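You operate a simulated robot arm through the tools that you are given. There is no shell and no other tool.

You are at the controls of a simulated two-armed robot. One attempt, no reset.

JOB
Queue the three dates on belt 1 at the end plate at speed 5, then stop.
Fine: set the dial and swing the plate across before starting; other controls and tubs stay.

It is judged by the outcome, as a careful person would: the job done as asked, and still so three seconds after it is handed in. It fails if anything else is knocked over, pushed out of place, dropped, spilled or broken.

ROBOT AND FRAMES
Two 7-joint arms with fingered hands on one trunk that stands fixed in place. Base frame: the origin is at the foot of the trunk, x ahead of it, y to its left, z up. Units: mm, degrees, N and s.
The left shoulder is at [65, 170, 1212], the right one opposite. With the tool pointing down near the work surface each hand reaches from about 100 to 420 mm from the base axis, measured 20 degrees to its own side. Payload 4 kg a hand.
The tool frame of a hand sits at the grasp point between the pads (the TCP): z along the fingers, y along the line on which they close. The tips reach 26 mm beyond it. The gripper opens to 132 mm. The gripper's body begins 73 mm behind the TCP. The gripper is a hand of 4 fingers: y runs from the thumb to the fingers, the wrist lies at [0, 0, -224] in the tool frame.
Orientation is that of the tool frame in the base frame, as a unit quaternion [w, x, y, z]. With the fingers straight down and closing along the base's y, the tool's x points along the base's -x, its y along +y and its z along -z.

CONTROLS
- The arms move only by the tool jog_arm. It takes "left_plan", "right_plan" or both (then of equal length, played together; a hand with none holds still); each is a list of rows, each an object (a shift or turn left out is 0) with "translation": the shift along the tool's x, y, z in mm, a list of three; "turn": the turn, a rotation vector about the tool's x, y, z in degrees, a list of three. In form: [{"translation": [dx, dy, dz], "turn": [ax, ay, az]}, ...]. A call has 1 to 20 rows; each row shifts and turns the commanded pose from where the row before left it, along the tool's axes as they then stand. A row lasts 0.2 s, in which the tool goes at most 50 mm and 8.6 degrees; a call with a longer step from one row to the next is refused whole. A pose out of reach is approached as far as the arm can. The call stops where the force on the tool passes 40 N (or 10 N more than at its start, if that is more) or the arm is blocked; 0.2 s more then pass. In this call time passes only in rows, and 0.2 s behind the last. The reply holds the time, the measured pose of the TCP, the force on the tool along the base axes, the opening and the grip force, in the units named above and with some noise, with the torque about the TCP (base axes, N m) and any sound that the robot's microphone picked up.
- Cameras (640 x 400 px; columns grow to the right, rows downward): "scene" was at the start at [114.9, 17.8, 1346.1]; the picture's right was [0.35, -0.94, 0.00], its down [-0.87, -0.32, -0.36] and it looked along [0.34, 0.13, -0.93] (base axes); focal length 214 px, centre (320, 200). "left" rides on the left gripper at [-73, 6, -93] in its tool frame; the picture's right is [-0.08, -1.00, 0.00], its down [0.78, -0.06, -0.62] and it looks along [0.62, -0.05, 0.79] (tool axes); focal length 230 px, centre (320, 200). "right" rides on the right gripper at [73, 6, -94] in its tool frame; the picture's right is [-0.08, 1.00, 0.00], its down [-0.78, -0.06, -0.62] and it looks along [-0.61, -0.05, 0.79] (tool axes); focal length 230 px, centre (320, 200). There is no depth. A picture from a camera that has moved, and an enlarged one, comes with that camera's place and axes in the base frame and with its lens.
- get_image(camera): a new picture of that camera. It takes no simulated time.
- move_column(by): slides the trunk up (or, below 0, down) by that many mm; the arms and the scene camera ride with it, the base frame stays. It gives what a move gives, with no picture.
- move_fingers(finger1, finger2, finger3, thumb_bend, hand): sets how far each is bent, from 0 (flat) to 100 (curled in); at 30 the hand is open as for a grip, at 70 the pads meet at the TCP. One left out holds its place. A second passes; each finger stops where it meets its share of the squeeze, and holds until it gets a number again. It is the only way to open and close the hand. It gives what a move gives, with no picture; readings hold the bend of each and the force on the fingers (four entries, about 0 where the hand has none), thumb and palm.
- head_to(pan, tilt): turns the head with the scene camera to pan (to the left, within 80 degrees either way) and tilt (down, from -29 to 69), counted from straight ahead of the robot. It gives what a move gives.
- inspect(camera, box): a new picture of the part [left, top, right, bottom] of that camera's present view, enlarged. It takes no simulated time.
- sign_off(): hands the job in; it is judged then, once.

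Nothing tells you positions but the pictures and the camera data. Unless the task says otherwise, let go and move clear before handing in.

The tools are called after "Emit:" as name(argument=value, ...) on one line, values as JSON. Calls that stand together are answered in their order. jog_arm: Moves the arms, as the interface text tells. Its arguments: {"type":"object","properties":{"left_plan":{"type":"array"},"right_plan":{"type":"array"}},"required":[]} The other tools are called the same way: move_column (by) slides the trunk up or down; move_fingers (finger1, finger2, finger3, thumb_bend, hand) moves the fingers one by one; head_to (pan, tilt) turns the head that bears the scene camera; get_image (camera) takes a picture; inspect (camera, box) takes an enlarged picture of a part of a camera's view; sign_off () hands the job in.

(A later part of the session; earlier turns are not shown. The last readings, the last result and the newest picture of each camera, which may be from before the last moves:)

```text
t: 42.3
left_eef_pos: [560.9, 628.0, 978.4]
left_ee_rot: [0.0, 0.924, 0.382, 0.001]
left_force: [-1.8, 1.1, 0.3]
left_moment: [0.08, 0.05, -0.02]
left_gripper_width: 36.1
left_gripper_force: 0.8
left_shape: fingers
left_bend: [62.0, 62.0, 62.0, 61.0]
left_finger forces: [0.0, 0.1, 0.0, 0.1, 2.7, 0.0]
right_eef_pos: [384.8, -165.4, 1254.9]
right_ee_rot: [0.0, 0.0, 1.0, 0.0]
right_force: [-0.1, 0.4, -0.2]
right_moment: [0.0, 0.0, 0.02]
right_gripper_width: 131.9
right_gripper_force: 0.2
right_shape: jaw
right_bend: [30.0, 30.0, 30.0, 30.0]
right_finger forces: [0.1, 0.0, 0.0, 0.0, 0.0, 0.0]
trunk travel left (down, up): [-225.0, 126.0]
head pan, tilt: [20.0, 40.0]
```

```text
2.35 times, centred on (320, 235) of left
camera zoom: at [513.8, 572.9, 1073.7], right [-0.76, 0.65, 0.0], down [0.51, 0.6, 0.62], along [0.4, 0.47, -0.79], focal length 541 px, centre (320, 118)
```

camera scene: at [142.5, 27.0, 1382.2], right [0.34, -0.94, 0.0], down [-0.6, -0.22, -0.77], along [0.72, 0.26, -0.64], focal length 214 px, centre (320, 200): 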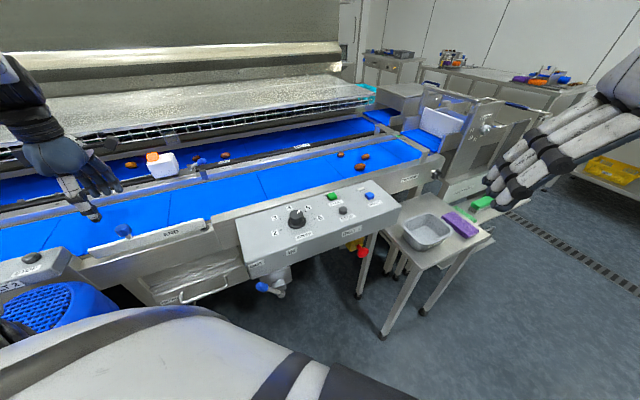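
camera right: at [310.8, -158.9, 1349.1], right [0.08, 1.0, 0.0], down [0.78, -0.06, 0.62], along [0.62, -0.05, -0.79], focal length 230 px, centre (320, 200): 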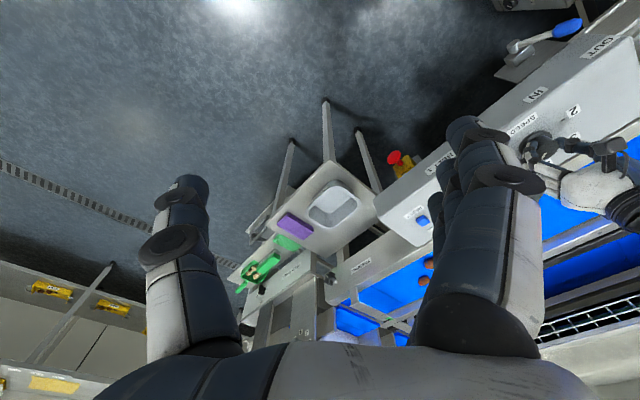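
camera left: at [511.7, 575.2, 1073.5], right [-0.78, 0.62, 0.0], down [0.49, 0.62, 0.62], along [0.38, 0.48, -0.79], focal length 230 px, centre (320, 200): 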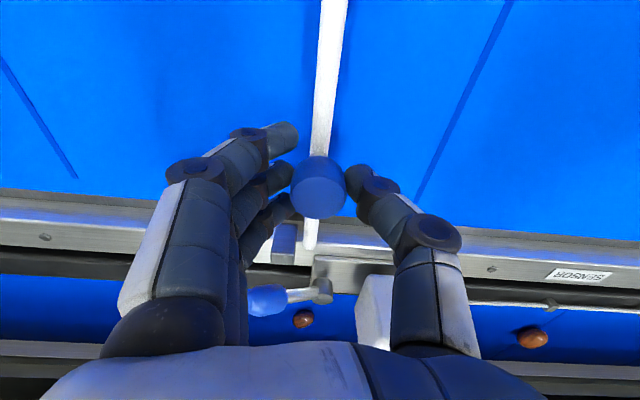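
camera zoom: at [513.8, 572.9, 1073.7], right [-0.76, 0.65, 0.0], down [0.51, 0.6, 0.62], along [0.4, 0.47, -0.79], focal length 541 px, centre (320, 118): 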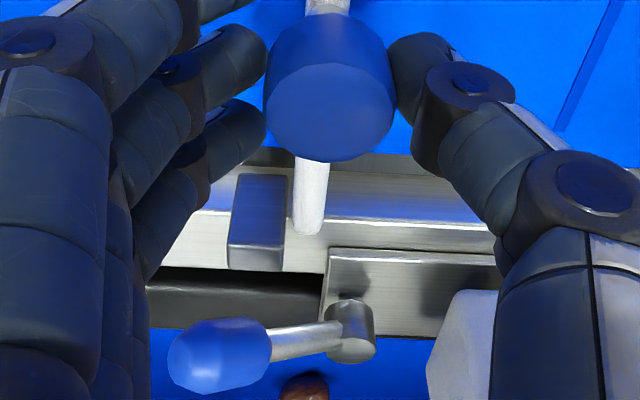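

The thumb now pushes on the knob (2.7 N) and the gap at the tab is nearly closed. One more small nudge to confirm it's against the stop.

Emit:
jog_arm(left_plan=[{"translation": [0, 2, 0], "turn": [0, 0, 0.7]}])

Emit:
inspect(camera="left", box=[240, 150, 400, 320])

Emit:
inspect(camera="scene", box=[150, 140, 250, 230])

```text
t: 42.7
left_eef_pos: [562.1, 627.4, 979.1]
left_ee_rot: [-0.001, 0.926, 0.378, 0.001]
left_force: [-3.2, 3.0, 1.9]
left_moment: [0.09, 0.1, 0.03]
left_gripper_width: 37.1
left_gripper_force: 2.4
left_shape: fingers
left_bend: [62.0, 62.0, 62.0, 61.0]
left_finger forces: [0.0, 0.0, 0.1, 0.0, 4.1, 0.0]
right_eef_pos: [385.3, -163.8, 1254.6]
right_ee_rot: [0.0, -0.001, 1.0, 0.0]
right_force: [0.4, 0.0, 0.2]
right_moment: [0.0, -0.04, 0.03]
right_gripper_width: 131.4
right_gripper_force: 0.0
right_shape: jaw
right_bend: [30.0, 30.0, 30.0, 30.0]
right_finger forces: [0.0, 0.1, 0.1, 0.1, 0.0, 0.0]
trunk travel left (down, up): [-225.0, 126.0]
head pan, tilt: [20.0, 40.0]
```

```text
2.35 times, centred on (320, 235) of left
camera zoom: at [514.2, 572.1, 1073.7], right [-0.75, 0.66, 0.0], down [0.52, 0.59, 0.62], along [0.41, 0.46, -0.79], focal length 541 px, centre (320, 118)
```

zoom: 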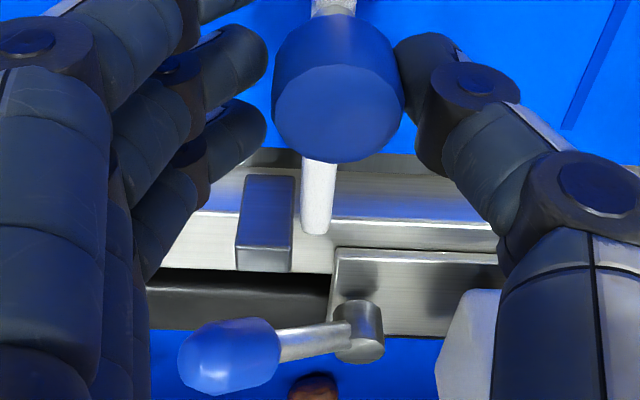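

```text
4.44 times, centred on (200, 185) of scene
camera zoom: at [141.9, 27.3, 1382.3], right [0.34, -0.94, 0.0], down [-0.6, -0.22, -0.77], along [0.72, 0.26, -0.64], focal length 953 px, centre (853, 267)
```

zoom: 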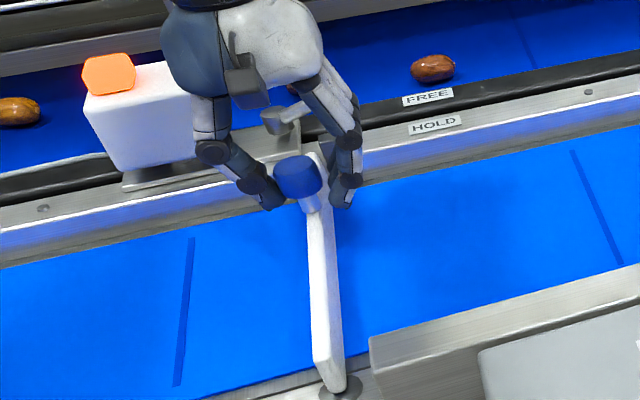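

The plate no longer moves and is against its stop, squarely across the belt. I open the hand and lift straight up.

Emit:
move_fingers(hand="left", finger1=52, finger2=52, finger3=52, thumb_bend=52)

Emit:
jog_arm(left_plan=[{"translation": [0, 0, -20]}, {"translation": [0, 0, -40]}, {"translation": [0, 0, -40]}])

Emit:
get_image(camera="left")

Emit:
get_image(camera="scene")

```text
t: 43.7
left_eef_pos: [562.5, 627.5, 978.9]
left_ee_rot: [0.0, 0.926, 0.377, 0.001]
left_force: [-0.3, 0.2, 0.1]
left_moment: [0.02, -0.01, 0.0]
left_gripper_width: 63.6
left_gripper_force: 0.1
left_shape: fingers
left_bend: [52.0, 52.0, 52.0, 52.0]
left_finger forces: [0.1, 0.0, 0.0, 0.1, 0.0, 0.0]
right_eef_pos: [384.2, -165.2, 1255.5]
right_ee_rot: [0.001, 0.0, 1.0, 0.0]
right_force: [-0.8, 0.5, 0.3]
right_moment: [-0.01, -0.01, 0.01]
right_gripper_width: 132.1
right_gripper_force: 0.0
right_shape: jaw
right_bend: [30.0, 30.0, 30.0, 30.0]
right_finger forces: [0.0, 0.1, 0.1, 0.0, 0.1, 0.0]
trunk travel left (down, up): [-225.0, 126.0]
head pan, tilt: [20.0, 40.0]
```

```text
t: 44.5
left_eef_pos: [562.8, 626.5, 1079.8]
left_ee_rot: [-0.001, 0.926, 0.378, 0.001]
left_force: [0.0, 0.1, 0.2]
left_moment: [0.0, 0.01, 0.03]
left_gripper_width: 63.5
left_gripper_force: 0.0
left_shape: fingers
left_bend: [52.0, 52.0, 52.0, 52.0]
left_finger forces: [0.0, 0.0, 0.0, 0.0, 0.1, 0.0]
right_eef_pos: [385.2, -164.1, 1255.1]
right_ee_rot: [-0.001, 0.0, 1.0, 0.0]
right_force: [-0.4, -0.7, 0.7]
right_moment: [-0.01, 0.0, -0.02]
right_gripper_width: 131.9
right_gripper_force: 0.0
right_shape: jaw
right_bend: [30.0, 30.0, 30.0, 30.0]
right_finger forces: [0.0, 0.0, 0.0, 0.1, 0.1, 0.0]
trunk travel left (down, up): [-225.0, 126.0]
head pan, tilt: [20.0, 40.0]
```

```text
taken
camera left: at [514.4, 571.5, 1174.3], right [-0.75, 0.66, 0.0], down [0.52, 0.59, 0.62], along [0.41, 0.46, -0.79], focal length 230 px, centre (320, 200)
```

left: 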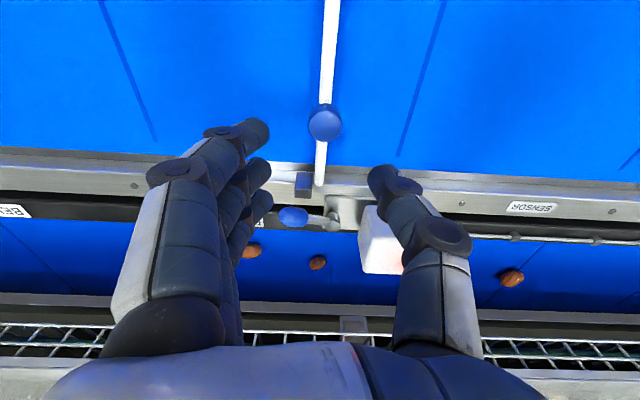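

```text
taken
camera scene: at [142.0, 26.6, 1382.3], right [0.34, -0.94, 0.0], down [-0.6, -0.22, -0.77], along [0.72, 0.26, -0.64], focal length 214 px, centre (320, 200)
```

scene: 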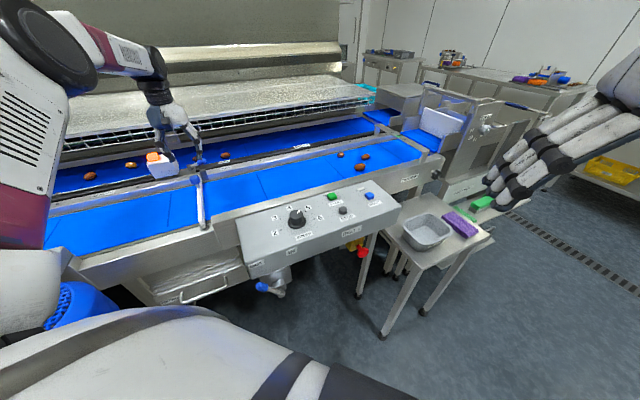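

The plate is across the belt at its stop, with nothing else disturbed. Now I bring the left hand over START and form a one-point probe: thumb and middle finger pinched, outer fingers curled.

Emit:
jog_arm(left_plan=[{"translation": [-21.7, 35.8, 0]}, {"translation": [-21.7, 35.8, 0]}, {"translation": [-21.7, 35.8, 0]}, {"translation": [-21.7, 35.8, 0]}, {"translation": [-21.7, 35.8, 0]}, {"translation": [-21.7, 35.8, 0]}, {"translation": [-21.7, 35.8, 0]}, {"translation": [-21.7, 35.8, 0]}, {"translation": [-21.7, 35.8, 0]}, {"translation": [-21.7, 35.8, 0]}, {"translation": [-21.7, 35.8, 0]}])

Emit:
move_fingers(hand="left", finger1=100, finger2=70, finger3=100, thumb_bend=70)

Emit:
get_image(camera="left")

Emit:
get_image(camera="scene")

```text
t: 46.9
left_eef_pos: [668.0, 178.4, 1080.8]
left_ee_rot: [0.0, 0.926, 0.377, 0.0]
left_force: [0.8, 0.2, -0.3]
left_moment: [0.0, 0.02, -0.02]
left_gripper_width: 63.7
left_gripper_force: 0.0
left_shape: fingers
left_bend: [52.0, 52.0, 52.0, 52.0]
left_finger forces: [0.0, 0.1, 0.0, 0.0, 0.0, 0.1]
right_eef_pos: [385.2, -165.5, 1256.9]
right_ee_rot: [0.0, 0.0, 1.0, 0.001]
right_force: [0.9, -0.5, -0.7]
right_moment: [0.0, 0.0, 0.0]
right_gripper_width: 131.6
right_gripper_force: 0.0
right_shape: jaw
right_bend: [30.0, 30.0, 30.0, 30.0]
right_finger forces: [0.0, 0.0, 0.1, 0.1, 0.0, 0.1]
trunk travel left (down, up): [-225.0, 126.0]
head pan, tilt: [20.0, 40.0]
```

```text
t: 47.9
left_eef_pos: [667.8, 178.1, 1079.5]
left_ee_rot: [-0.001, 0.926, 0.377, 0.001]
left_force: [-0.3, -0.1, -0.3]
left_moment: [-0.04, 0.01, 0.02]
left_gripper_width: 38.9
left_gripper_force: 0.1
left_shape: fingers
left_bend: [100.0, 70.0, 100.0, 70.0]
left_finger forces: [0.1, 0.0, 0.1, 0.0, 0.0, 0.0]
right_eef_pos: [385.1, -165.5, 1255.3]
right_ee_rot: [0.0, 0.0, 1.0, 0.0]
right_force: [0.1, -0.6, -0.4]
right_moment: [-0.01, -0.03, -0.01]
right_gripper_width: 131.9
right_gripper_force: 0.3
right_shape: jaw
right_bend: [30.0, 30.0, 30.0, 30.0]
right_finger forces: [0.1, 0.1, 0.0, 0.0, 0.0, 0.1]
trunk travel left (down, up): [-225.0, 126.0]
head pan, tilt: [20.0, 40.0]
```

```text
taken
camera left: at [619.6, 123.4, 1174.2], right [-0.75, 0.66, 0.0], down [0.52, 0.59, 0.62], along [0.41, 0.46, -0.79], focal length 230 px, centre (320, 200)
```

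left: 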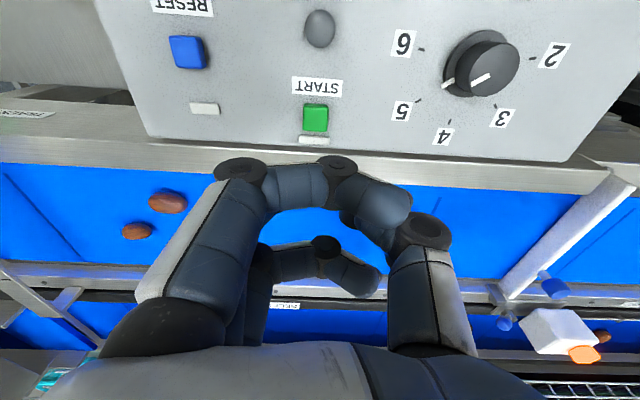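

```text
taken
camera scene: at [142.4, 27.2, 1382.2], right [0.34, -0.94, 0.0], down [-0.6, -0.22, -0.77], along [0.72, 0.26, -0.64], focal length 214 px, centre (320, 200)
```

scene: 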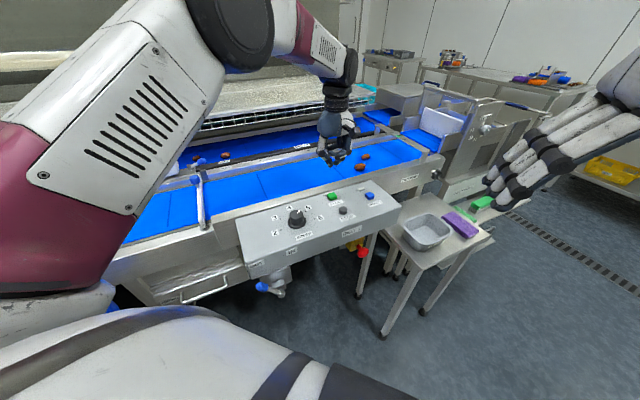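

START appears just ahead of the TCP in the hand camera. I zoom to see the finger shape and which point is lowest.

Emit:
inspect(camera="scene", box=[290, 100, 390, 210])

Emit:
inspect(camera="left", box=[180, 60, 480, 340])

```text
3.64 times, centred on (340, 155) of scene
camera zoom: at [142.4, 27.2, 1382.2], right [0.34, -0.94, 0.0], down [-0.6, -0.22, -0.77], along [0.72, 0.26, -0.64], focal length 780 px, centre (247, 364)
```

zoom: 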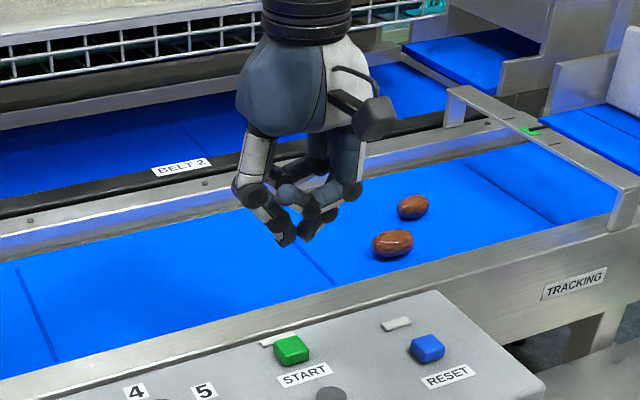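

```text
1.43 times, centred on (330, 200) of left
camera zoom: at [619.6, 123.4, 1174.2], right [-0.75, 0.66, 0.0], down [0.52, 0.59, 0.62], along [0.41, 0.46, -0.79], focal length 329 px, centre (306, 200)
```

zoom: 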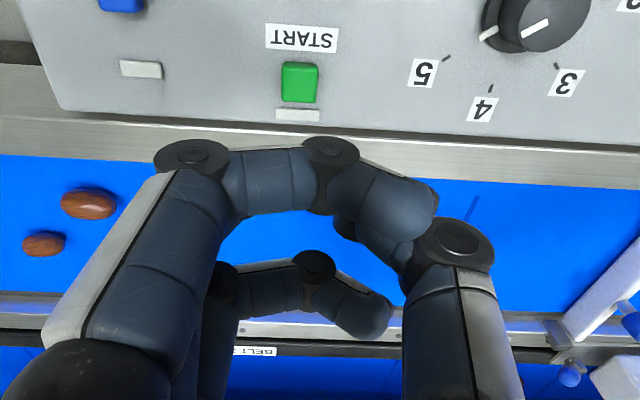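

START sits about (671, 177, 943), 4 mm ahead of the TCP. I centre over it and lower until the tips are about 15 mm above the button.

Emit:
jog_arm(left_plan=[{"translation": [1.7, 4, 20]}, {"translation": [0, 0, 25]}, {"translation": [0, 0, 25]}, {"translation": [0, 0, 22]}])

Emit:
inspect(camera="scene", box=[290, 130, 390, 230])

Emit:
get_image(camera="left")

```text
t: 48.9
left_eef_pos: [670.3, 176.0, 987.3]
left_ee_rot: [0.0, 0.926, 0.378, 0.001]
left_force: [0.4, -0.2, -0.4]
left_moment: [0.01, 0.01, 0.0]
left_gripper_width: 39.0
left_gripper_force: 0.1
left_shape: fingers
left_bend: [100.0, 70.0, 100.0, 70.0]
left_finger forces: [0.0, 0.0, 0.0, 0.1, 0.0, 0.0]
right_eef_pos: [384.5, -163.9, 1254.4]
right_ee_rot: [0.0, 0.0, 1.0, 0.0]
right_force: [0.0, -0.6, 1.2]
right_moment: [0.03, 0.0, 0.0]
right_gripper_width: 132.0
right_gripper_force: 0.2
right_shape: jaw
right_bend: [30.0, 30.0, 30.0, 30.0]
right_finger forces: [0.1, 0.0, 0.0, 0.1, 0.1, 0.0]
trunk travel left (down, up): [-225.0, 126.0]
head pan, tilt: [20.0, 40.0]
```

```text
4.00 times, centred on (340, 180) of scene
camera zoom: at [142.6, 27.1, 1382.2], right [0.34, -0.94, 0.0], down [-0.6, -0.22, -0.77], along [0.72, 0.26, -0.64], focal length 858 px, centre (240, 280)
```

zoom: 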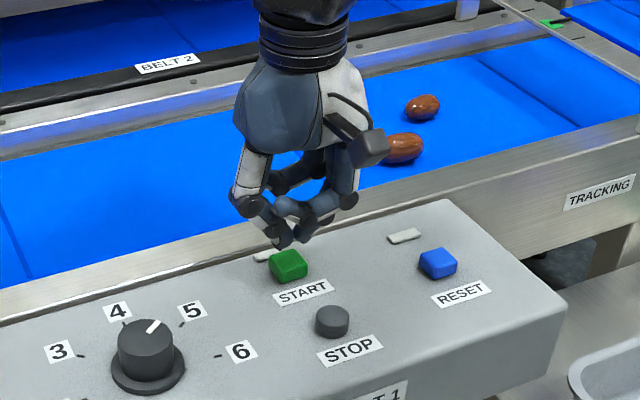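

```text
taken
camera left: at [623.3, 121.3, 1081.8], right [-0.75, 0.66, 0.0], down [0.52, 0.59, 0.62], along [0.41, 0.46, -0.79], focal length 230 px, centre (320, 200)
```

left: 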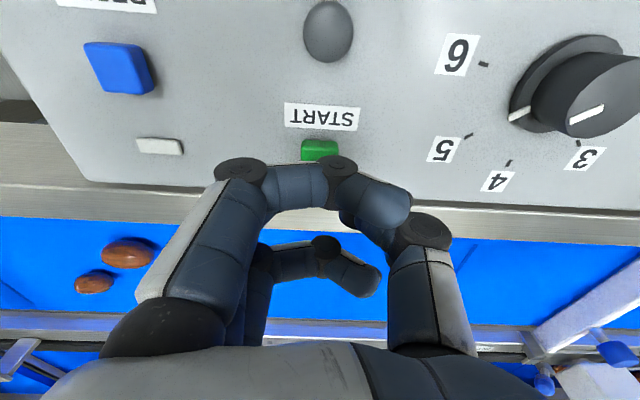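

The probe is centred over START. I lower in small steps and feel for the press.

Emit:
jog_arm(left_plan=[{"translation": [0, 0, 4]}, {"translation": [0, 0, 4]}, {"translation": [0, 0, 3]}])

Emit:
inspect(camera="scene", box=[300, 160, 380, 220])

```text
t: 49.7
left_eef_pos: [672.0, 177.0, 976.5]
left_ee_rot: [-0.001, 0.927, 0.376, 0.0]
left_force: [-0.6, 0.0, -0.8]
left_moment: [-0.02, -0.04, 0.03]
left_gripper_width: 39.2
left_gripper_force: 0.0
left_shape: fingers
left_bend: [100.0, 70.0, 100.0, 70.0]
left_finger forces: [0.1, 0.0, 0.0, 0.0, 0.0, 0.0]
right_eef_pos: [385.3, -165.6, 1254.5]
right_ee_rot: [0.0, 0.0, 1.0, 0.0]
right_force: [-0.5, 0.4, 0.0]
right_moment: [-0.01, 0.01, 0.02]
right_gripper_width: 132.0
right_gripper_force: 0.0
right_shape: jaw
right_bend: [30.0, 30.0, 30.0, 30.0]
right_finger forces: [0.0, 0.0, 0.1, 0.0, 0.0, 0.1]
trunk travel left (down, up): [-225.0, 126.0]
head pan, tilt: [20.0, 40.0]
```

```text
6.67 times, centred on (340, 190) of scene
camera zoom: at [142.5, 27.1, 1382.2], right [0.34, -0.94, 0.0], down [-0.6, -0.22, -0.77], along [0.72, 0.26, -0.64], focal length 1430 px, centre (187, 267)
```

zoom: 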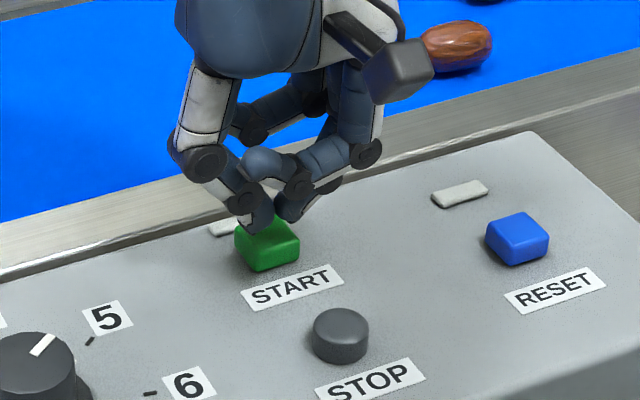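

The tips are a few mm above START; I shift about 3 mm toward its centre and continue down slowly.

Emit:
jog_arm(left_plan=[{"translation": [-1.5, -2.8, 0]}, {"translation": [0, 0, 2]}, {"translation": [0, 0, 2]}])

```text
t: 50.5
left_eef_pos: [667.9, 177.1, 973.4]
left_ee_rot: [0.0, 0.926, 0.377, 0.0]
left_force: [-0.5, -0.9, 0.5]
left_moment: [0.0, 0.02, -0.04]
left_gripper_width: 39.0
left_gripper_force: 0.0
left_shape: fingers
left_bend: [100.0, 70.0, 100.0, 70.0]
left_finger forces: [0.0, 0.1, 0.1, 0.0, 0.1, 0.1]
right_eef_pos: [384.1, -164.2, 1255.1]
right_ee_rot: [0.0, 0.0, 1.0, 0.0]
right_force: [0.4, -0.4, -1.3]
right_moment: [0.02, 0.03, 0.01]
right_gripper_width: 131.9
right_gripper_force: 0.1
right_shape: jaw
right_bend: [30.0, 30.0, 30.0, 30.0]
right_finger forces: [0.0, 0.0, 0.0, 0.1, 0.0, 0.0]
trunk travel left (down, up): [-225.0, 126.0]
head pan, tilt: [20.0, 40.0]
```

No contact yet at z 973, so the button top is a little lower. I keep lowering in 2 mm steps.

Emit:
jog_arm(left_plan=[{"translation": [0, 0, 2]}, {"translation": [0, 0, 2]}])

Emit:
inspect(camera="scene", box=[300, 160, 380, 220])

```text
t: 51.1
left_eef_pos: [668.2, 177.9, 968.3]
left_ee_rot: [0.0, 0.926, 0.377, 0.001]
left_force: [0.3, -0.8, -0.3]
left_moment: [0.0, -0.03, 0.01]
left_gripper_width: 39.0
left_gripper_force: 0.1
left_shape: fingers
left_bend: [100.0, 70.0, 100.0, 70.0]
left_finger forces: [0.0, 0.0, 0.0, 0.1, 0.0, 0.1]
right_eef_pos: [385.1, -164.9, 1254.8]
right_ee_rot: [0.0, 0.0, 1.0, 0.0]
right_force: [-0.4, 0.1, 0.5]
right_moment: [0.0, 0.02, -0.01]
right_gripper_width: 132.0
right_gripper_force: 0.0
right_shape: jaw
right_bend: [30.0, 30.0, 30.0, 30.0]
right_finger forces: [0.0, 0.0, 0.1, 0.0, 0.1, 0.0]
trunk travel left (down, up): [-225.0, 126.0]
head pan, tilt: [20.0, 40.0]
```

```text
6.67 times, centred on (340, 190) of scene
camera zoom: at [142.4, 27.0, 1382.2], right [0.34, -0.94, 0.0], down [-0.6, -0.22, -0.77], along [0.72, 0.26, -0.64], focal length 1430 px, centre (187, 267)
```

zoom: 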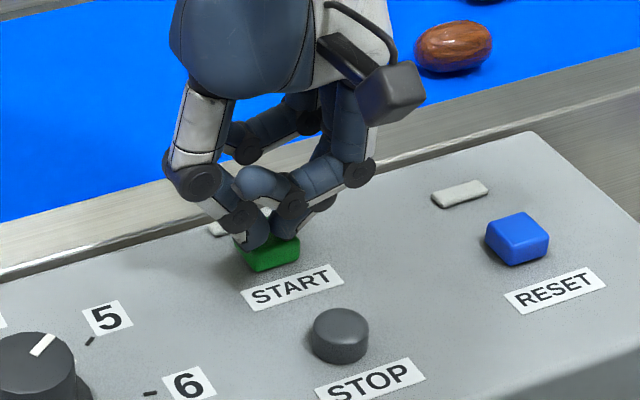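

The tips look right above the button's top. I continue with 2 mm steps.

Emit:
jog_arm(left_plan=[{"translation": [0, 0, 2]}, {"translation": [0, 0, 1.5]}])

Emit:
inspect(camera="scene", box=[300, 160, 380, 220])

```text
t: 51.7
left_eef_pos: [668.3, 178.8, 965.6]
left_ee_rot: [0.0, 0.926, 0.377, 0.001]
left_force: [0.3, -0.5, 2.7]
left_moment: [-0.06, 0.04, -0.01]
left_gripper_width: 38.7
left_gripper_force: 1.0
left_shape: fingers
left_bend: [100.0, 70.0, 100.0, 70.0]
left_finger forces: [0.1, 2.1, 0.0, 0.0, 0.0, 0.0]
right_eef_pos: [385.1, -164.0, 1255.1]
right_ee_rot: [0.0, 0.0, 1.0, 0.0]
right_force: [-0.2, 0.9, 0.7]
right_moment: [-0.04, -0.02, 0.01]
right_gripper_width: 131.6
right_gripper_force: 0.1
right_shape: jaw
right_bend: [30.0, 30.0, 30.0, 30.0]
right_finger forces: [0.1, 0.1, 0.1, 0.0, 0.0, 0.0]
trunk travel left (down, up): [-225.0, 126.0]
head pan, tilt: [20.0, 40.0]
```

```text
6.67 times, centred on (340, 190) of scene
camera zoom: at [142.2, 26.9, 1382.3], right [0.34, -0.94, 0.0], down [-0.6, -0.22, -0.77], along [0.72, 0.26, -0.64], focal length 1430 px, centre (187, 267)
```

zoom: 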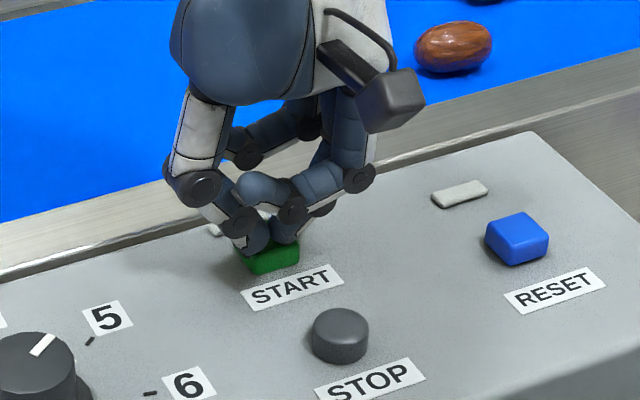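

Contact with START (2.7 N). I press a little further to actuate it.

Emit:
jog_arm(left_plan=[{"translation": [0, 0, 1.5]}, {"translation": [0, 0, 1.5]}])

```text
t: 52.3
left_eef_pos: [669.0, 176.2, 962.6]
left_ee_rot: [0.001, 0.926, 0.377, 0.001]
left_force: [0.5, -0.1, 3.9]
left_moment: [-0.04, -0.04, 0.0]
left_gripper_width: 38.9
left_gripper_force: 1.4
left_shape: fingers
left_bend: [100.0, 70.0, 100.0, 70.0]
left_finger forces: [0.0, 3.3, 0.1, 0.0, 0.0, 0.0]
right_eef_pos: [384.3, -165.4, 1253.4]
right_ee_rot: [0.0, 0.0, 1.0, -0.001]
right_force: [0.7, -1.5, 0.8]
right_moment: [0.02, 0.01, 0.0]
right_gripper_width: 131.8
right_gripper_force: 0.2
right_shape: jaw
right_bend: [30.0, 30.0, 30.0, 30.0]
right_finger forces: [0.0, 0.1, 0.0, 0.0, 0.0, 0.0]
trunk travel left (down, up): [-225.0, 126.0]
head pan, tilt: [20.0, 40.0]
heard: click
```

A click was heard, so START has been actuated. I retract up and move to hover over STOP at about (623, 128), and look at the belt.

Emit:
jog_arm(left_plan=[{"translation": [0, 0, -20]}])

Emit:
get_image(camera="scene")

```text
t: 52.7
left_eef_pos: [668.3, 178.1, 981.7]
left_ee_rot: [-0.001, 0.926, 0.377, -0.001]
left_force: [0.0, -0.2, 0.4]
left_moment: [-0.03, 0.0, -0.02]
left_gripper_width: 39.0
left_gripper_force: 0.1
left_shape: fingers
left_bend: [100.0, 70.0, 100.0, 70.0]
left_finger forces: [0.0, 0.0, 0.0, 0.1, 0.1, 0.0]
right_eef_pos: [385.1, -165.7, 1254.9]
right_ee_rot: [0.0, 0.0, 1.0, 0.0]
right_force: [0.4, -0.8, 0.7]
right_moment: [-0.03, -0.02, 0.01]
right_gripper_width: 131.9
right_gripper_force: 0.1
right_shape: jaw
right_bend: [30.0, 30.0, 30.0, 30.0]
right_finger forces: [0.0, 0.0, 0.1, 0.0, 0.0, 0.0]
trunk travel left (down, up): [-225.0, 126.0]
head pan, tilt: [20.0, 40.0]
```

```text
taken
camera scene: at [141.8, 26.9, 1382.3], right [0.34, -0.94, 0.0], down [-0.6, -0.22, -0.77], along [0.72, 0.26, -0.64], focal length 214 px, centre (320, 200)
```

scene: 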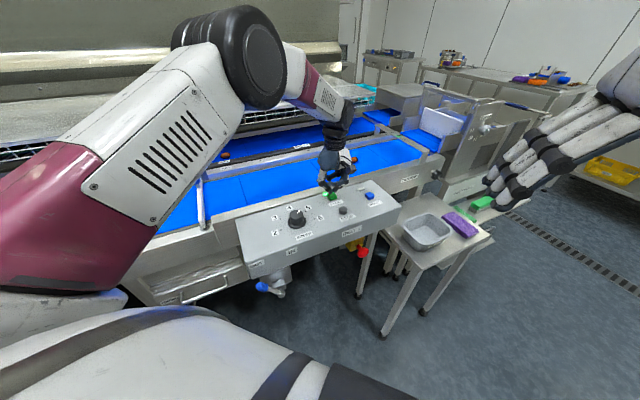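

The belt seems to be running. I slide over to above STOP and look at the dates.

Emit:
jog_arm(left_plan=[{"translation": [-33.7, 1.6, 0]}, {"translation": [-33.7, 1.6, 0]}])

Emit:
inspect(camera="scene", box=[180, 120, 440, 250])

Emit:
get_image(camera="left")

```text
t: 53.3
left_eef_pos: [624.2, 128.2, 981.6]
left_ee_rot: [0.0, 0.926, 0.377, 0.001]
left_force: [-1.2, -0.1, 0.4]
left_moment: [-0.01, -0.02, 0.01]
left_gripper_width: 39.0
left_gripper_force: 0.1
left_shape: fingers
left_bend: [100.0, 70.0, 100.0, 70.0]
left_finger forces: [0.0, 0.0, 0.0, 0.1, 0.1, 0.0]
right_eef_pos: [384.3, -164.4, 1254.6]
right_ee_rot: [-0.001, -0.001, 1.0, 0.0]
right_force: [-0.7, 0.3, 0.4]
right_moment: [0.03, 0.0, -0.01]
right_gripper_width: 132.1
right_gripper_force: 0.0
right_shape: jaw
right_bend: [30.0, 30.0, 30.0, 30.0]
right_finger forces: [0.0, 0.0, 0.0, 0.0, 0.0, 0.0]
trunk travel left (down, up): [-225.0, 126.0]
head pan, tilt: [20.0, 40.0]
```

```text
2.46 times, centred on (310, 185) of scene
camera zoom: at [142.4, 26.9, 1382.2], right [0.34, -0.94, 0.0], down [-0.6, -0.22, -0.77], along [0.72, 0.26, -0.64], focal length 528 px, centre (345, 237)
```

zoom: 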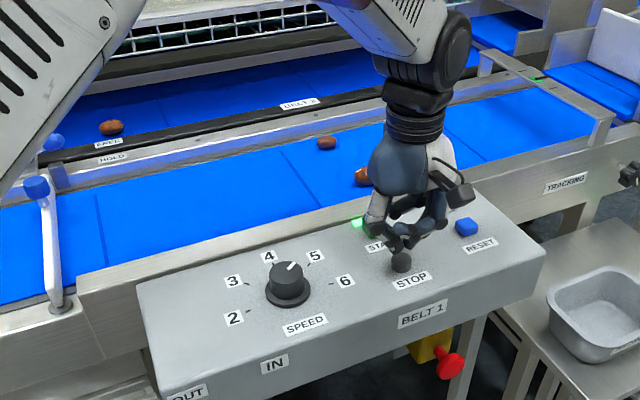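

```text
taken
camera left: at [574.8, 72.9, 1075.2], right [-0.75, 0.66, 0.0], down [0.52, 0.59, 0.62], along [0.41, 0.46, -0.79], focal length 230 px, centre (320, 200)
```

left: 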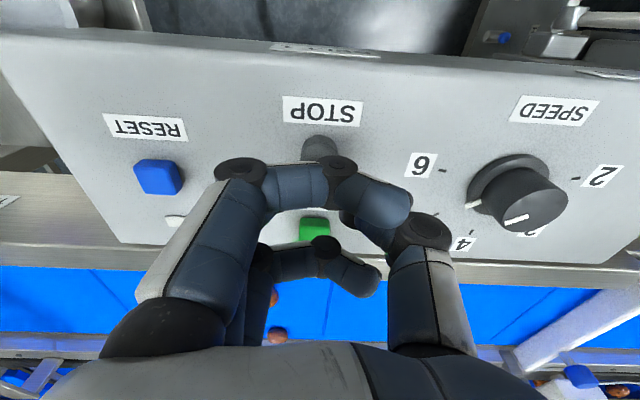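

The belt is running (green lamp lit) and the dates have moved about 140 mm already, roughly 120 mm/s. I lower slightly to just over STOP and check alignment while they travel.

Emit:
jog_arm(left_plan=[{"translation": [0, 0, 4]}, {"translation": [0, 0, 4]}])

Emit:
inspect(camera="scene", box=[300, 180, 380, 240])

Emit:
get_image(camera="scene")

```text
t: 53.9
left_eef_pos: [623.1, 128.5, 973.2]
left_ee_rot: [-0.001, 0.926, 0.377, 0.002]
left_force: [-0.2, 0.3, -0.5]
left_moment: [-0.02, 0.02, 0.01]
left_gripper_width: 39.1
left_gripper_force: 0.0
left_shape: fingers
left_bend: [100.0, 70.0, 100.0, 70.0]
left_finger forces: [0.1, 0.1, 0.0, 0.0, 0.1, 0.0]
right_eef_pos: [385.6, -163.5, 1255.3]
right_ee_rot: [0.0, 0.0, 1.0, 0.0]
right_force: [-0.2, -0.2, -0.5]
right_moment: [0.01, 0.0, 0.01]
right_gripper_width: 131.9
right_gripper_force: 0.0
right_shape: jaw
right_bend: [30.0, 30.0, 30.0, 30.0]
right_finger forces: [0.0, 0.0, 0.1, 0.0, 0.1, 0.1]
trunk travel left (down, up): [-225.0, 126.0]
head pan, tilt: [20.0, 40.0]
```

```text
6.67 times, centred on (340, 210) of scene
camera zoom: at [142.5, 27.2, 1382.2], right [0.34, -0.94, 0.0], down [-0.6, -0.22, -0.77], along [0.72, 0.26, -0.64], focal length 1430 px, centre (187, 133)
```

zoom: 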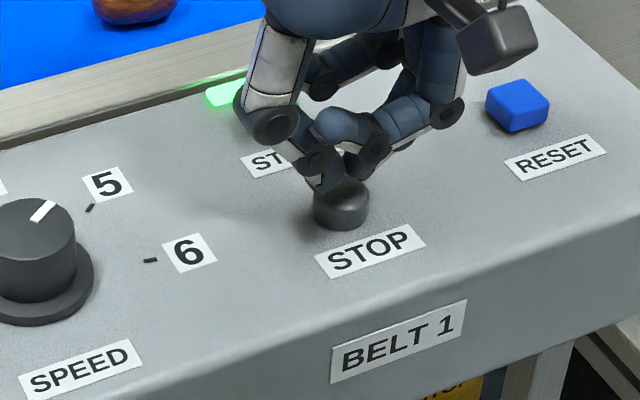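

```text
taken
camera scene: at [142.5, 27.2, 1382.2], right [0.34, -0.94, 0.0], down [-0.6, -0.22, -0.77], along [0.72, 0.26, -0.64], focal length 214 px, centre (320, 200)
```

scene: 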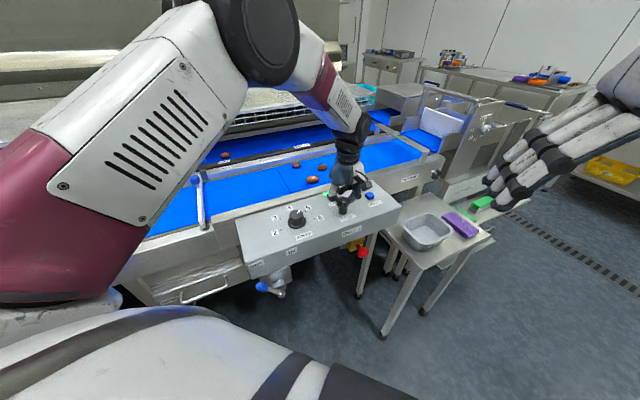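

The probe is right above STOP and the three dates are moving toward the plate. I wait one second and look again.

Emit:
jog_arm(left_plan=[{"translation": [0, 0, 0]}, {"translation": [0, 0, 0]}, {"translation": [0, 0, 0]}, {"translation": [0, 0, 0]}])

Emit:
inspect(camera="scene", box=[180, 120, 440, 250])

```text
t: 54.9
left_eef_pos: [622.6, 127.5, 973.9]
left_ee_rot: [-0.001, 0.926, 0.377, 0.001]
left_force: [-1.0, 0.4, -0.4]
left_moment: [0.0, -0.03, -0.02]
left_gripper_width: 39.1
left_gripper_force: 0.1
left_shape: fingers
left_bend: [100.0, 70.0, 100.0, 70.0]
left_finger forces: [0.0, 0.0, 0.1, 0.1, 0.1, 0.0]
right_eef_pos: [385.2, -164.6, 1254.4]
right_ee_rot: [0.0, 0.001, 1.0, 0.0]
right_force: [0.3, -0.8, -0.5]
right_moment: [0.01, -0.02, 0.02]
right_gripper_width: 131.8
right_gripper_force: 0.0
right_shape: jaw
right_bend: [30.0, 30.0, 30.0, 30.0]
right_finger forces: [0.0, 0.1, 0.0, 0.0, 0.0, 0.0]
trunk travel left (down, up): [-225.0, 126.0]
head pan, tilt: [20.0, 40.0]
```

```text
2.46 times, centred on (310, 185) of scene
camera zoom: at [142.4, 27.0, 1382.2], right [0.34, -0.94, 0.0], down [-0.6, -0.22, -0.77], along [0.72, 0.26, -0.64], focal length 528 px, centre (345, 237)
```

zoom: 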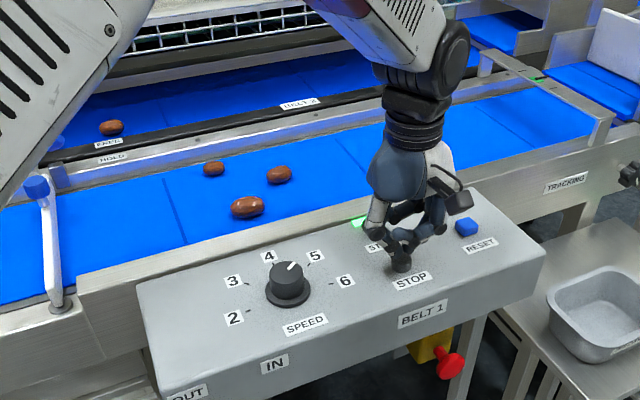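

All three dates are about halfway. I wait another second.

Emit:
jog_arm(left_plan=[{"translation": [0, 0, 0]}, {"translation": [0, 0, 0]}, {"translation": [0, 0, 0]}, {"translation": [0, 0, 0]}, {"translation": [0, 0, 0]}])

Emit:
inspect(camera="scene", box=[180, 120, 440, 250])

```text
t: 56.1
left_eef_pos: [622.9, 128.7, 973.1]
left_ee_rot: [0.0, 0.926, 0.377, 0.002]
left_force: [-0.1, 0.3, 0.4]
left_moment: [-0.02, 0.01, 0.04]
left_gripper_width: 38.8
left_gripper_force: 0.0
left_shape: fingers
left_bend: [100.0, 70.0, 100.0, 70.0]
left_finger forces: [0.1, 0.0, 0.0, 0.0, 0.1, 0.0]
right_eef_pos: [384.7, -165.0, 1254.6]
right_ee_rot: [0.001, 0.0, 1.0, 0.0]
right_force: [0.0, 0.2, -0.6]
right_moment: [0.01, -0.03, 0.0]
right_gripper_width: 131.8
right_gripper_force: 0.0
right_shape: jaw
right_bend: [30.0, 30.0, 30.0, 30.0]
right_finger forces: [0.1, 0.0, 0.0, 0.1, 0.1, 0.0]
trunk travel left (down, up): [-225.0, 126.0]
head pan, tilt: [20.0, 40.0]
```

```text
2.46 times, centred on (310, 185) of scene
camera zoom: at [142.4, 27.0, 1382.2], right [0.34, -0.94, 0.0], down [-0.6, -0.22, -0.77], along [0.72, 0.26, -0.64], focal length 528 px, centre (345, 237)
```

zoom: 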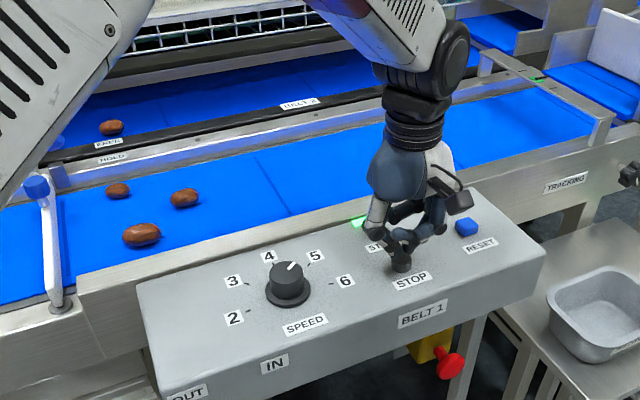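

The first dates are nearly at the plate; the third has about 1.3 s left. I wait one more second.

Emit:
jog_arm(left_plan=[{"translation": [0, 0, 0]}, {"translation": [0, 0, 0]}, {"translation": [0, 0, 0]}, {"translation": [0, 0, 0]}, {"translation": [0, 0, 0]}])

Emit:
inspect(camera="scene", box=[180, 120, 340, 250])

```text
t: 57.3
left_eef_pos: [622.2, 128.6, 973.0]
left_ee_rot: [0.0, 0.926, 0.377, 0.001]
left_force: [-0.5, -0.6, 0.1]
left_moment: [0.0, 0.02, -0.02]
left_gripper_width: 39.0
left_gripper_force: 0.0
left_shape: fingers
left_bend: [100.0, 70.0, 100.0, 70.0]
left_finger forces: [0.1, 0.1, 0.1, 0.0, 0.1, 0.0]
right_eef_pos: [385.2, -164.4, 1255.8]
right_ee_rot: [0.0, 0.0, 1.0, 0.001]
right_force: [-0.2, -0.2, 0.2]
right_moment: [-0.04, 0.01, -0.03]
right_gripper_width: 132.0
right_gripper_force: 0.0
right_shape: jaw
right_bend: [30.0, 30.0, 30.0, 30.0]
right_finger forces: [0.0, 0.0, 0.0, 0.0, 0.0, 0.0]
trunk travel left (down, up): [-225.0, 126.0]
head pan, tilt: [20.0, 40.0]
```

```text
3.08 times, centred on (260, 185) of scene
camera zoom: at [142.4, 27.0, 1382.2], right [0.34, -0.94, 0.0], down [-0.6, -0.22, -0.77], along [0.72, 0.26, -0.64], focal length 660 px, centre (505, 246)
```

zoom: 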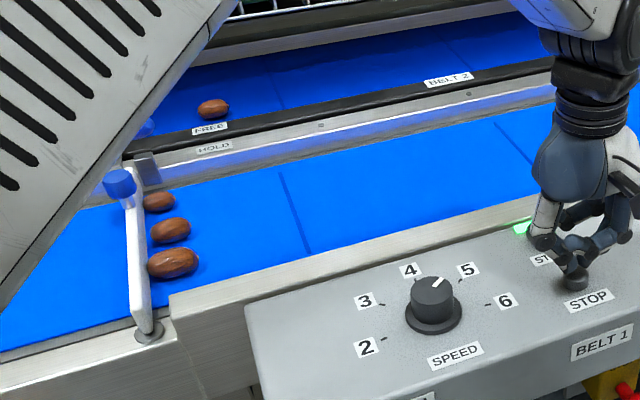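

All three dates are at the plate. I now lower onto STOP in small steps.

Emit:
jog_arm(left_plan=[{"translation": [0, 0, 2]}, {"translation": [0, 0, 2]}, {"translation": [0, 0, 2]}])

Emit:
inspect(camera="scene", box=[180, 140, 380, 240])

```text
t: 58.1
left_eef_pos: [622.7, 128.5, 967.3]
left_ee_rot: [-0.001, 0.926, 0.377, 0.001]
left_force: [-0.4, -0.2, 0.5]
left_moment: [0.02, 0.04, 0.02]
left_gripper_width: 38.8
left_gripper_force: 0.0
left_shape: fingers
left_bend: [100.0, 70.0, 100.0, 70.0]
left_finger forces: [0.0, 0.1, 0.1, 0.0, 0.8, 0.0]
right_eef_pos: [384.9, -164.1, 1255.0]
right_ee_rot: [0.001, 0.001, 1.0, 0.0]
right_force: [-0.1, -0.1, 0.7]
right_moment: [0.02, -0.01, 0.02]
right_gripper_width: 132.1
right_gripper_force: 0.1
right_shape: jaw
right_bend: [30.0, 30.0, 30.0, 30.0]
right_finger forces: [0.1, 0.0, 0.0, 0.0, 0.1, 0.1]
trunk travel left (down, up): [-225.0, 126.0]
head pan, tilt: [20.0, 40.0]
```

```text
3.20 times, centred on (280, 190) of scene
camera zoom: at [142.3, 27.1, 1382.2], right [0.34, -0.94, 0.0], down [-0.6, -0.22, -0.77], along [0.72, 0.26, -0.64], focal length 686 px, centre (448, 232)
```

zoom: 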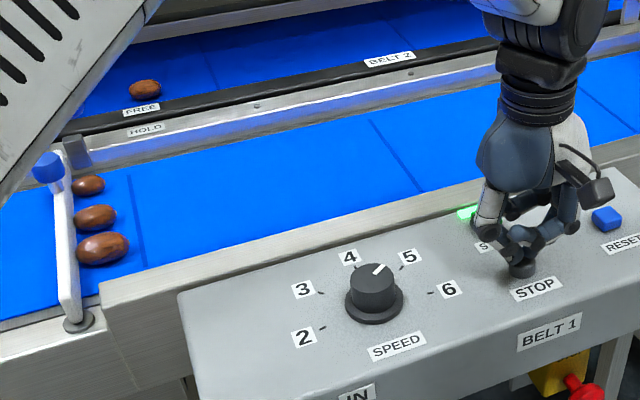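

The dates are held at the plate while the belt slides under them, and the thumb just touches STOP. I press it in.

Emit:
jog_arm(left_plan=[{"translation": [0, 0, 1.5]}, {"translation": [0, 0, 1.5]}])

```text
t: 58.7
left_eef_pos: [623.6, 129.0, 965.9]
left_ee_rot: [-0.001, 0.926, 0.377, 0.001]
left_force: [-0.2, 0.5, 1.6]
left_moment: [0.02, 0.03, -0.01]
left_gripper_width: 39.1
left_gripper_force: 0.8
left_shape: fingers
left_bend: [100.0, 70.0, 100.0, 70.0]
left_finger forces: [0.0, 0.0, 0.1, 0.1, 2.2, 0.0]
right_eef_pos: [384.8, -165.2, 1254.9]
right_ee_rot: [0.0, 0.001, 1.0, 0.0]
right_force: [-0.1, 0.9, -0.1]
right_moment: [-0.03, 0.0, 0.01]
right_gripper_width: 132.0
right_gripper_force: 0.1
right_shape: jaw
right_bend: [30.0, 30.0, 30.0, 30.0]
right_finger forces: [0.0, 0.0, 0.1, 0.0, 0.0, 0.0]
trunk travel left (down, up): [-225.0, 126.0]
head pan, tilt: [20.0, 40.0]
```

No click yet, force only about 2 N. I press on a little further.

Emit:
jog_arm(left_plan=[{"translation": [0, 0, 1.5]}, {"translation": [0, 0, 1.5]}])

Emit:
inspect(camera="scene", box=[180, 140, 380, 240])

```text
t: 59.3
left_eef_pos: [622.1, 129.0, 963.0]
left_ee_rot: [0.0, 0.926, 0.378, 0.002]
left_force: [-0.7, 1.6, 4.5]
left_moment: [0.04, 0.06, -0.02]
left_gripper_width: 38.6
left_gripper_force: 2.1
left_shape: fingers
left_bend: [100.0, 70.0, 100.0, 70.0]
left_finger forces: [0.0, 0.0, 0.0, 0.1, 4.5, 0.0]
right_eef_pos: [384.3, -164.1, 1254.8]
right_ee_rot: [0.0, 0.0, 1.0, 0.0]
right_force: [-0.4, 0.0, 0.2]
right_moment: [0.02, -0.03, 0.0]
right_gripper_width: 131.9
right_gripper_force: 0.0
right_shape: jaw
right_bend: [30.0, 30.0, 30.0, 30.0]
right_finger forces: [0.0, 0.0, 0.1, 0.0, 0.0, 0.0]
trunk travel left (down, up): [-225.0, 126.0]
head pan, tilt: [20.0, 40.0]
heard: click
```

```text
3.20 times, centred on (280, 190) of scene
camera zoom: at [141.8, 27.1, 1382.3], right [0.34, -0.94, 0.0], down [-0.6, -0.22, -0.77], along [0.72, 0.26, -0.64], focal length 686 px, centre (448, 232)
```

zoom: 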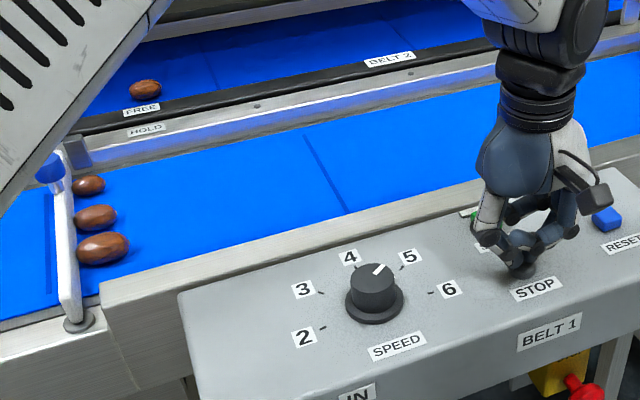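

The STOP button clicked. I lift the hand straight up and check that lamp is off, belt is still and the dates remain queued.

Emit:
jog_arm(left_plan=[{"translation": [0, 0, -10]}, {"translation": [0, 0, -25]}, {"translation": [0, 0, -40]}, {"translation": [0, 0, -40]}])

Emit:
inspect(camera="scene", box=[180, 140, 380, 240])

Emit:
get_image(camera="left")

```text
t: 60.3
left_eef_pos: [622.7, 128.4, 1077.4]
left_ee_rot: [0.0, 0.926, 0.376, 0.0]
left_force: [0.1, -0.4, 0.1]
left_moment: [0.01, 0.0, 0.02]
left_gripper_width: 38.9
left_gripper_force: 0.0
left_shape: fingers
left_bend: [100.0, 70.0, 100.0, 70.0]
left_finger forces: [0.0, 0.0, 0.0, 0.0, 0.1, 0.0]
right_eef_pos: [385.0, -165.3, 1255.5]
right_ee_rot: [0.001, -0.001, 1.0, 0.0]
right_force: [-0.7, 0.6, 0.1]
right_moment: [0.02, -0.03, -0.02]
right_gripper_width: 132.1
right_gripper_force: 0.1
right_shape: jaw
right_bend: [30.0, 30.0, 30.0, 30.0]
right_finger forces: [0.0, 0.1, 0.1, 0.0, 0.0, 0.0]
trunk travel left (down, up): [-225.0, 126.0]
head pan, tilt: [20.0, 40.0]
```

```text
3.20 times, centred on (280, 190) of scene
camera zoom: at [141.7, 27.0, 1382.3], right [0.34, -0.94, 0.0], down [-0.6, -0.22, -0.77], along [0.72, 0.26, -0.64], focal length 686 px, centre (448, 232)
```

zoom: 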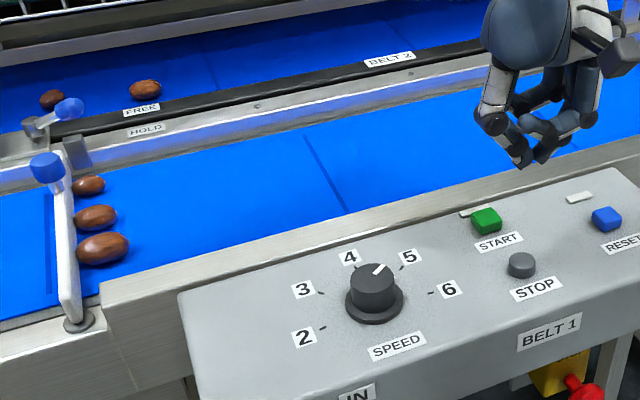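

```text
taken
camera left: at [574.3, 72.8, 1171.9], right [-0.75, 0.66, 0.0], down [0.52, 0.59, 0.62], along [0.41, 0.46, -0.79], focal length 230 px, centre (320, 200)
```

left: 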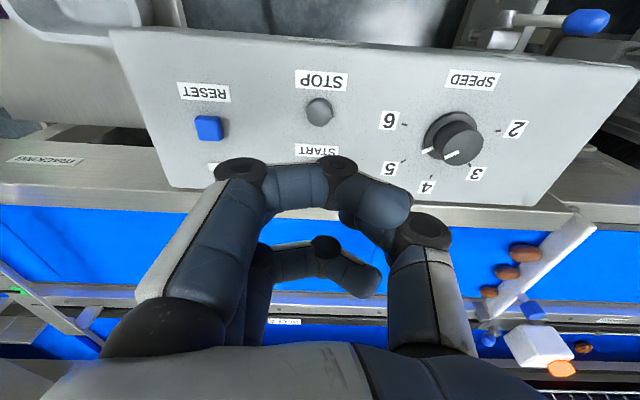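

The lamp is off and the belt marks have not moved since. I zoom in on the dates at the plate and compare after another moment.

Emit:
inspect(camera="scene", box=[180, 170, 240, 250])

Emit:
inspect(camera="left", box=[430, 200, 630, 350])

Emit:
get_image(camera="scene")

```text
5.00 times, centred on (210, 210) of scene
camera zoom: at [141.7, 27.0, 1382.3], right [0.34, -0.94, 0.0], down [-0.6, -0.22, -0.77], along [0.72, 0.26, -0.64], focal length 1072 px, centre (870, 150)
```

zoom: 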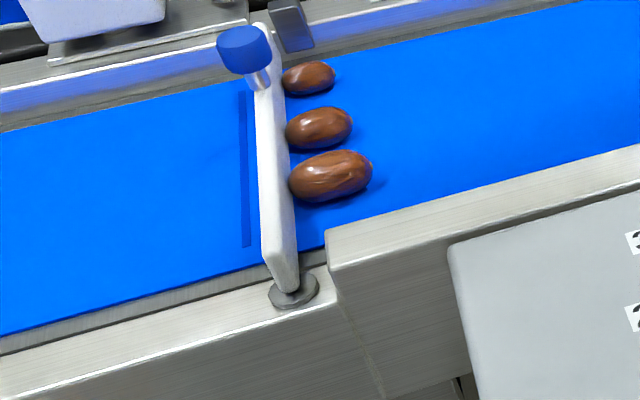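

```text
2.67 times, centred on (530, 275) of left
camera zoom: at [574.3, 72.8, 1171.9], right [-0.75, 0.66, 0.0], down [0.52, 0.59, 0.62], along [0.41, 0.46, -0.79], focal length 614 px, centre (-240, 0)
```

zoom: 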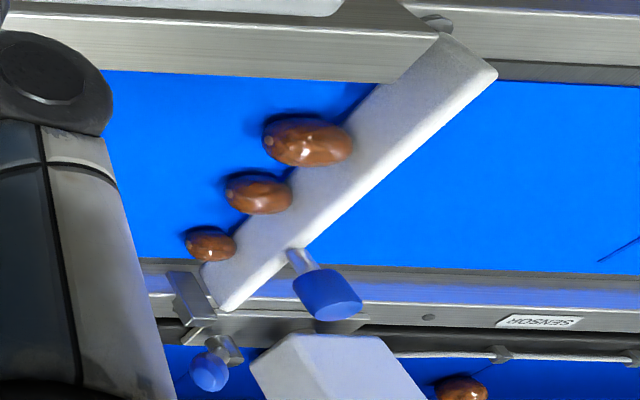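

```text
taken
camera scene: at [141.7, 27.0, 1382.3], right [0.34, -0.94, 0.0], down [-0.6, -0.22, -0.77], along [0.72, 0.26, -0.64], focal length 214 px, centre (320, 200)
```

scene: 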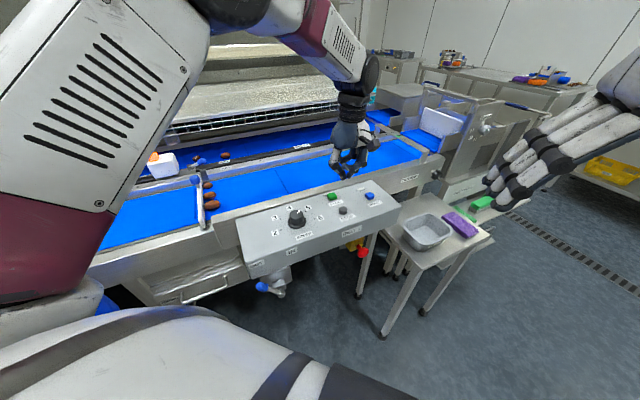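

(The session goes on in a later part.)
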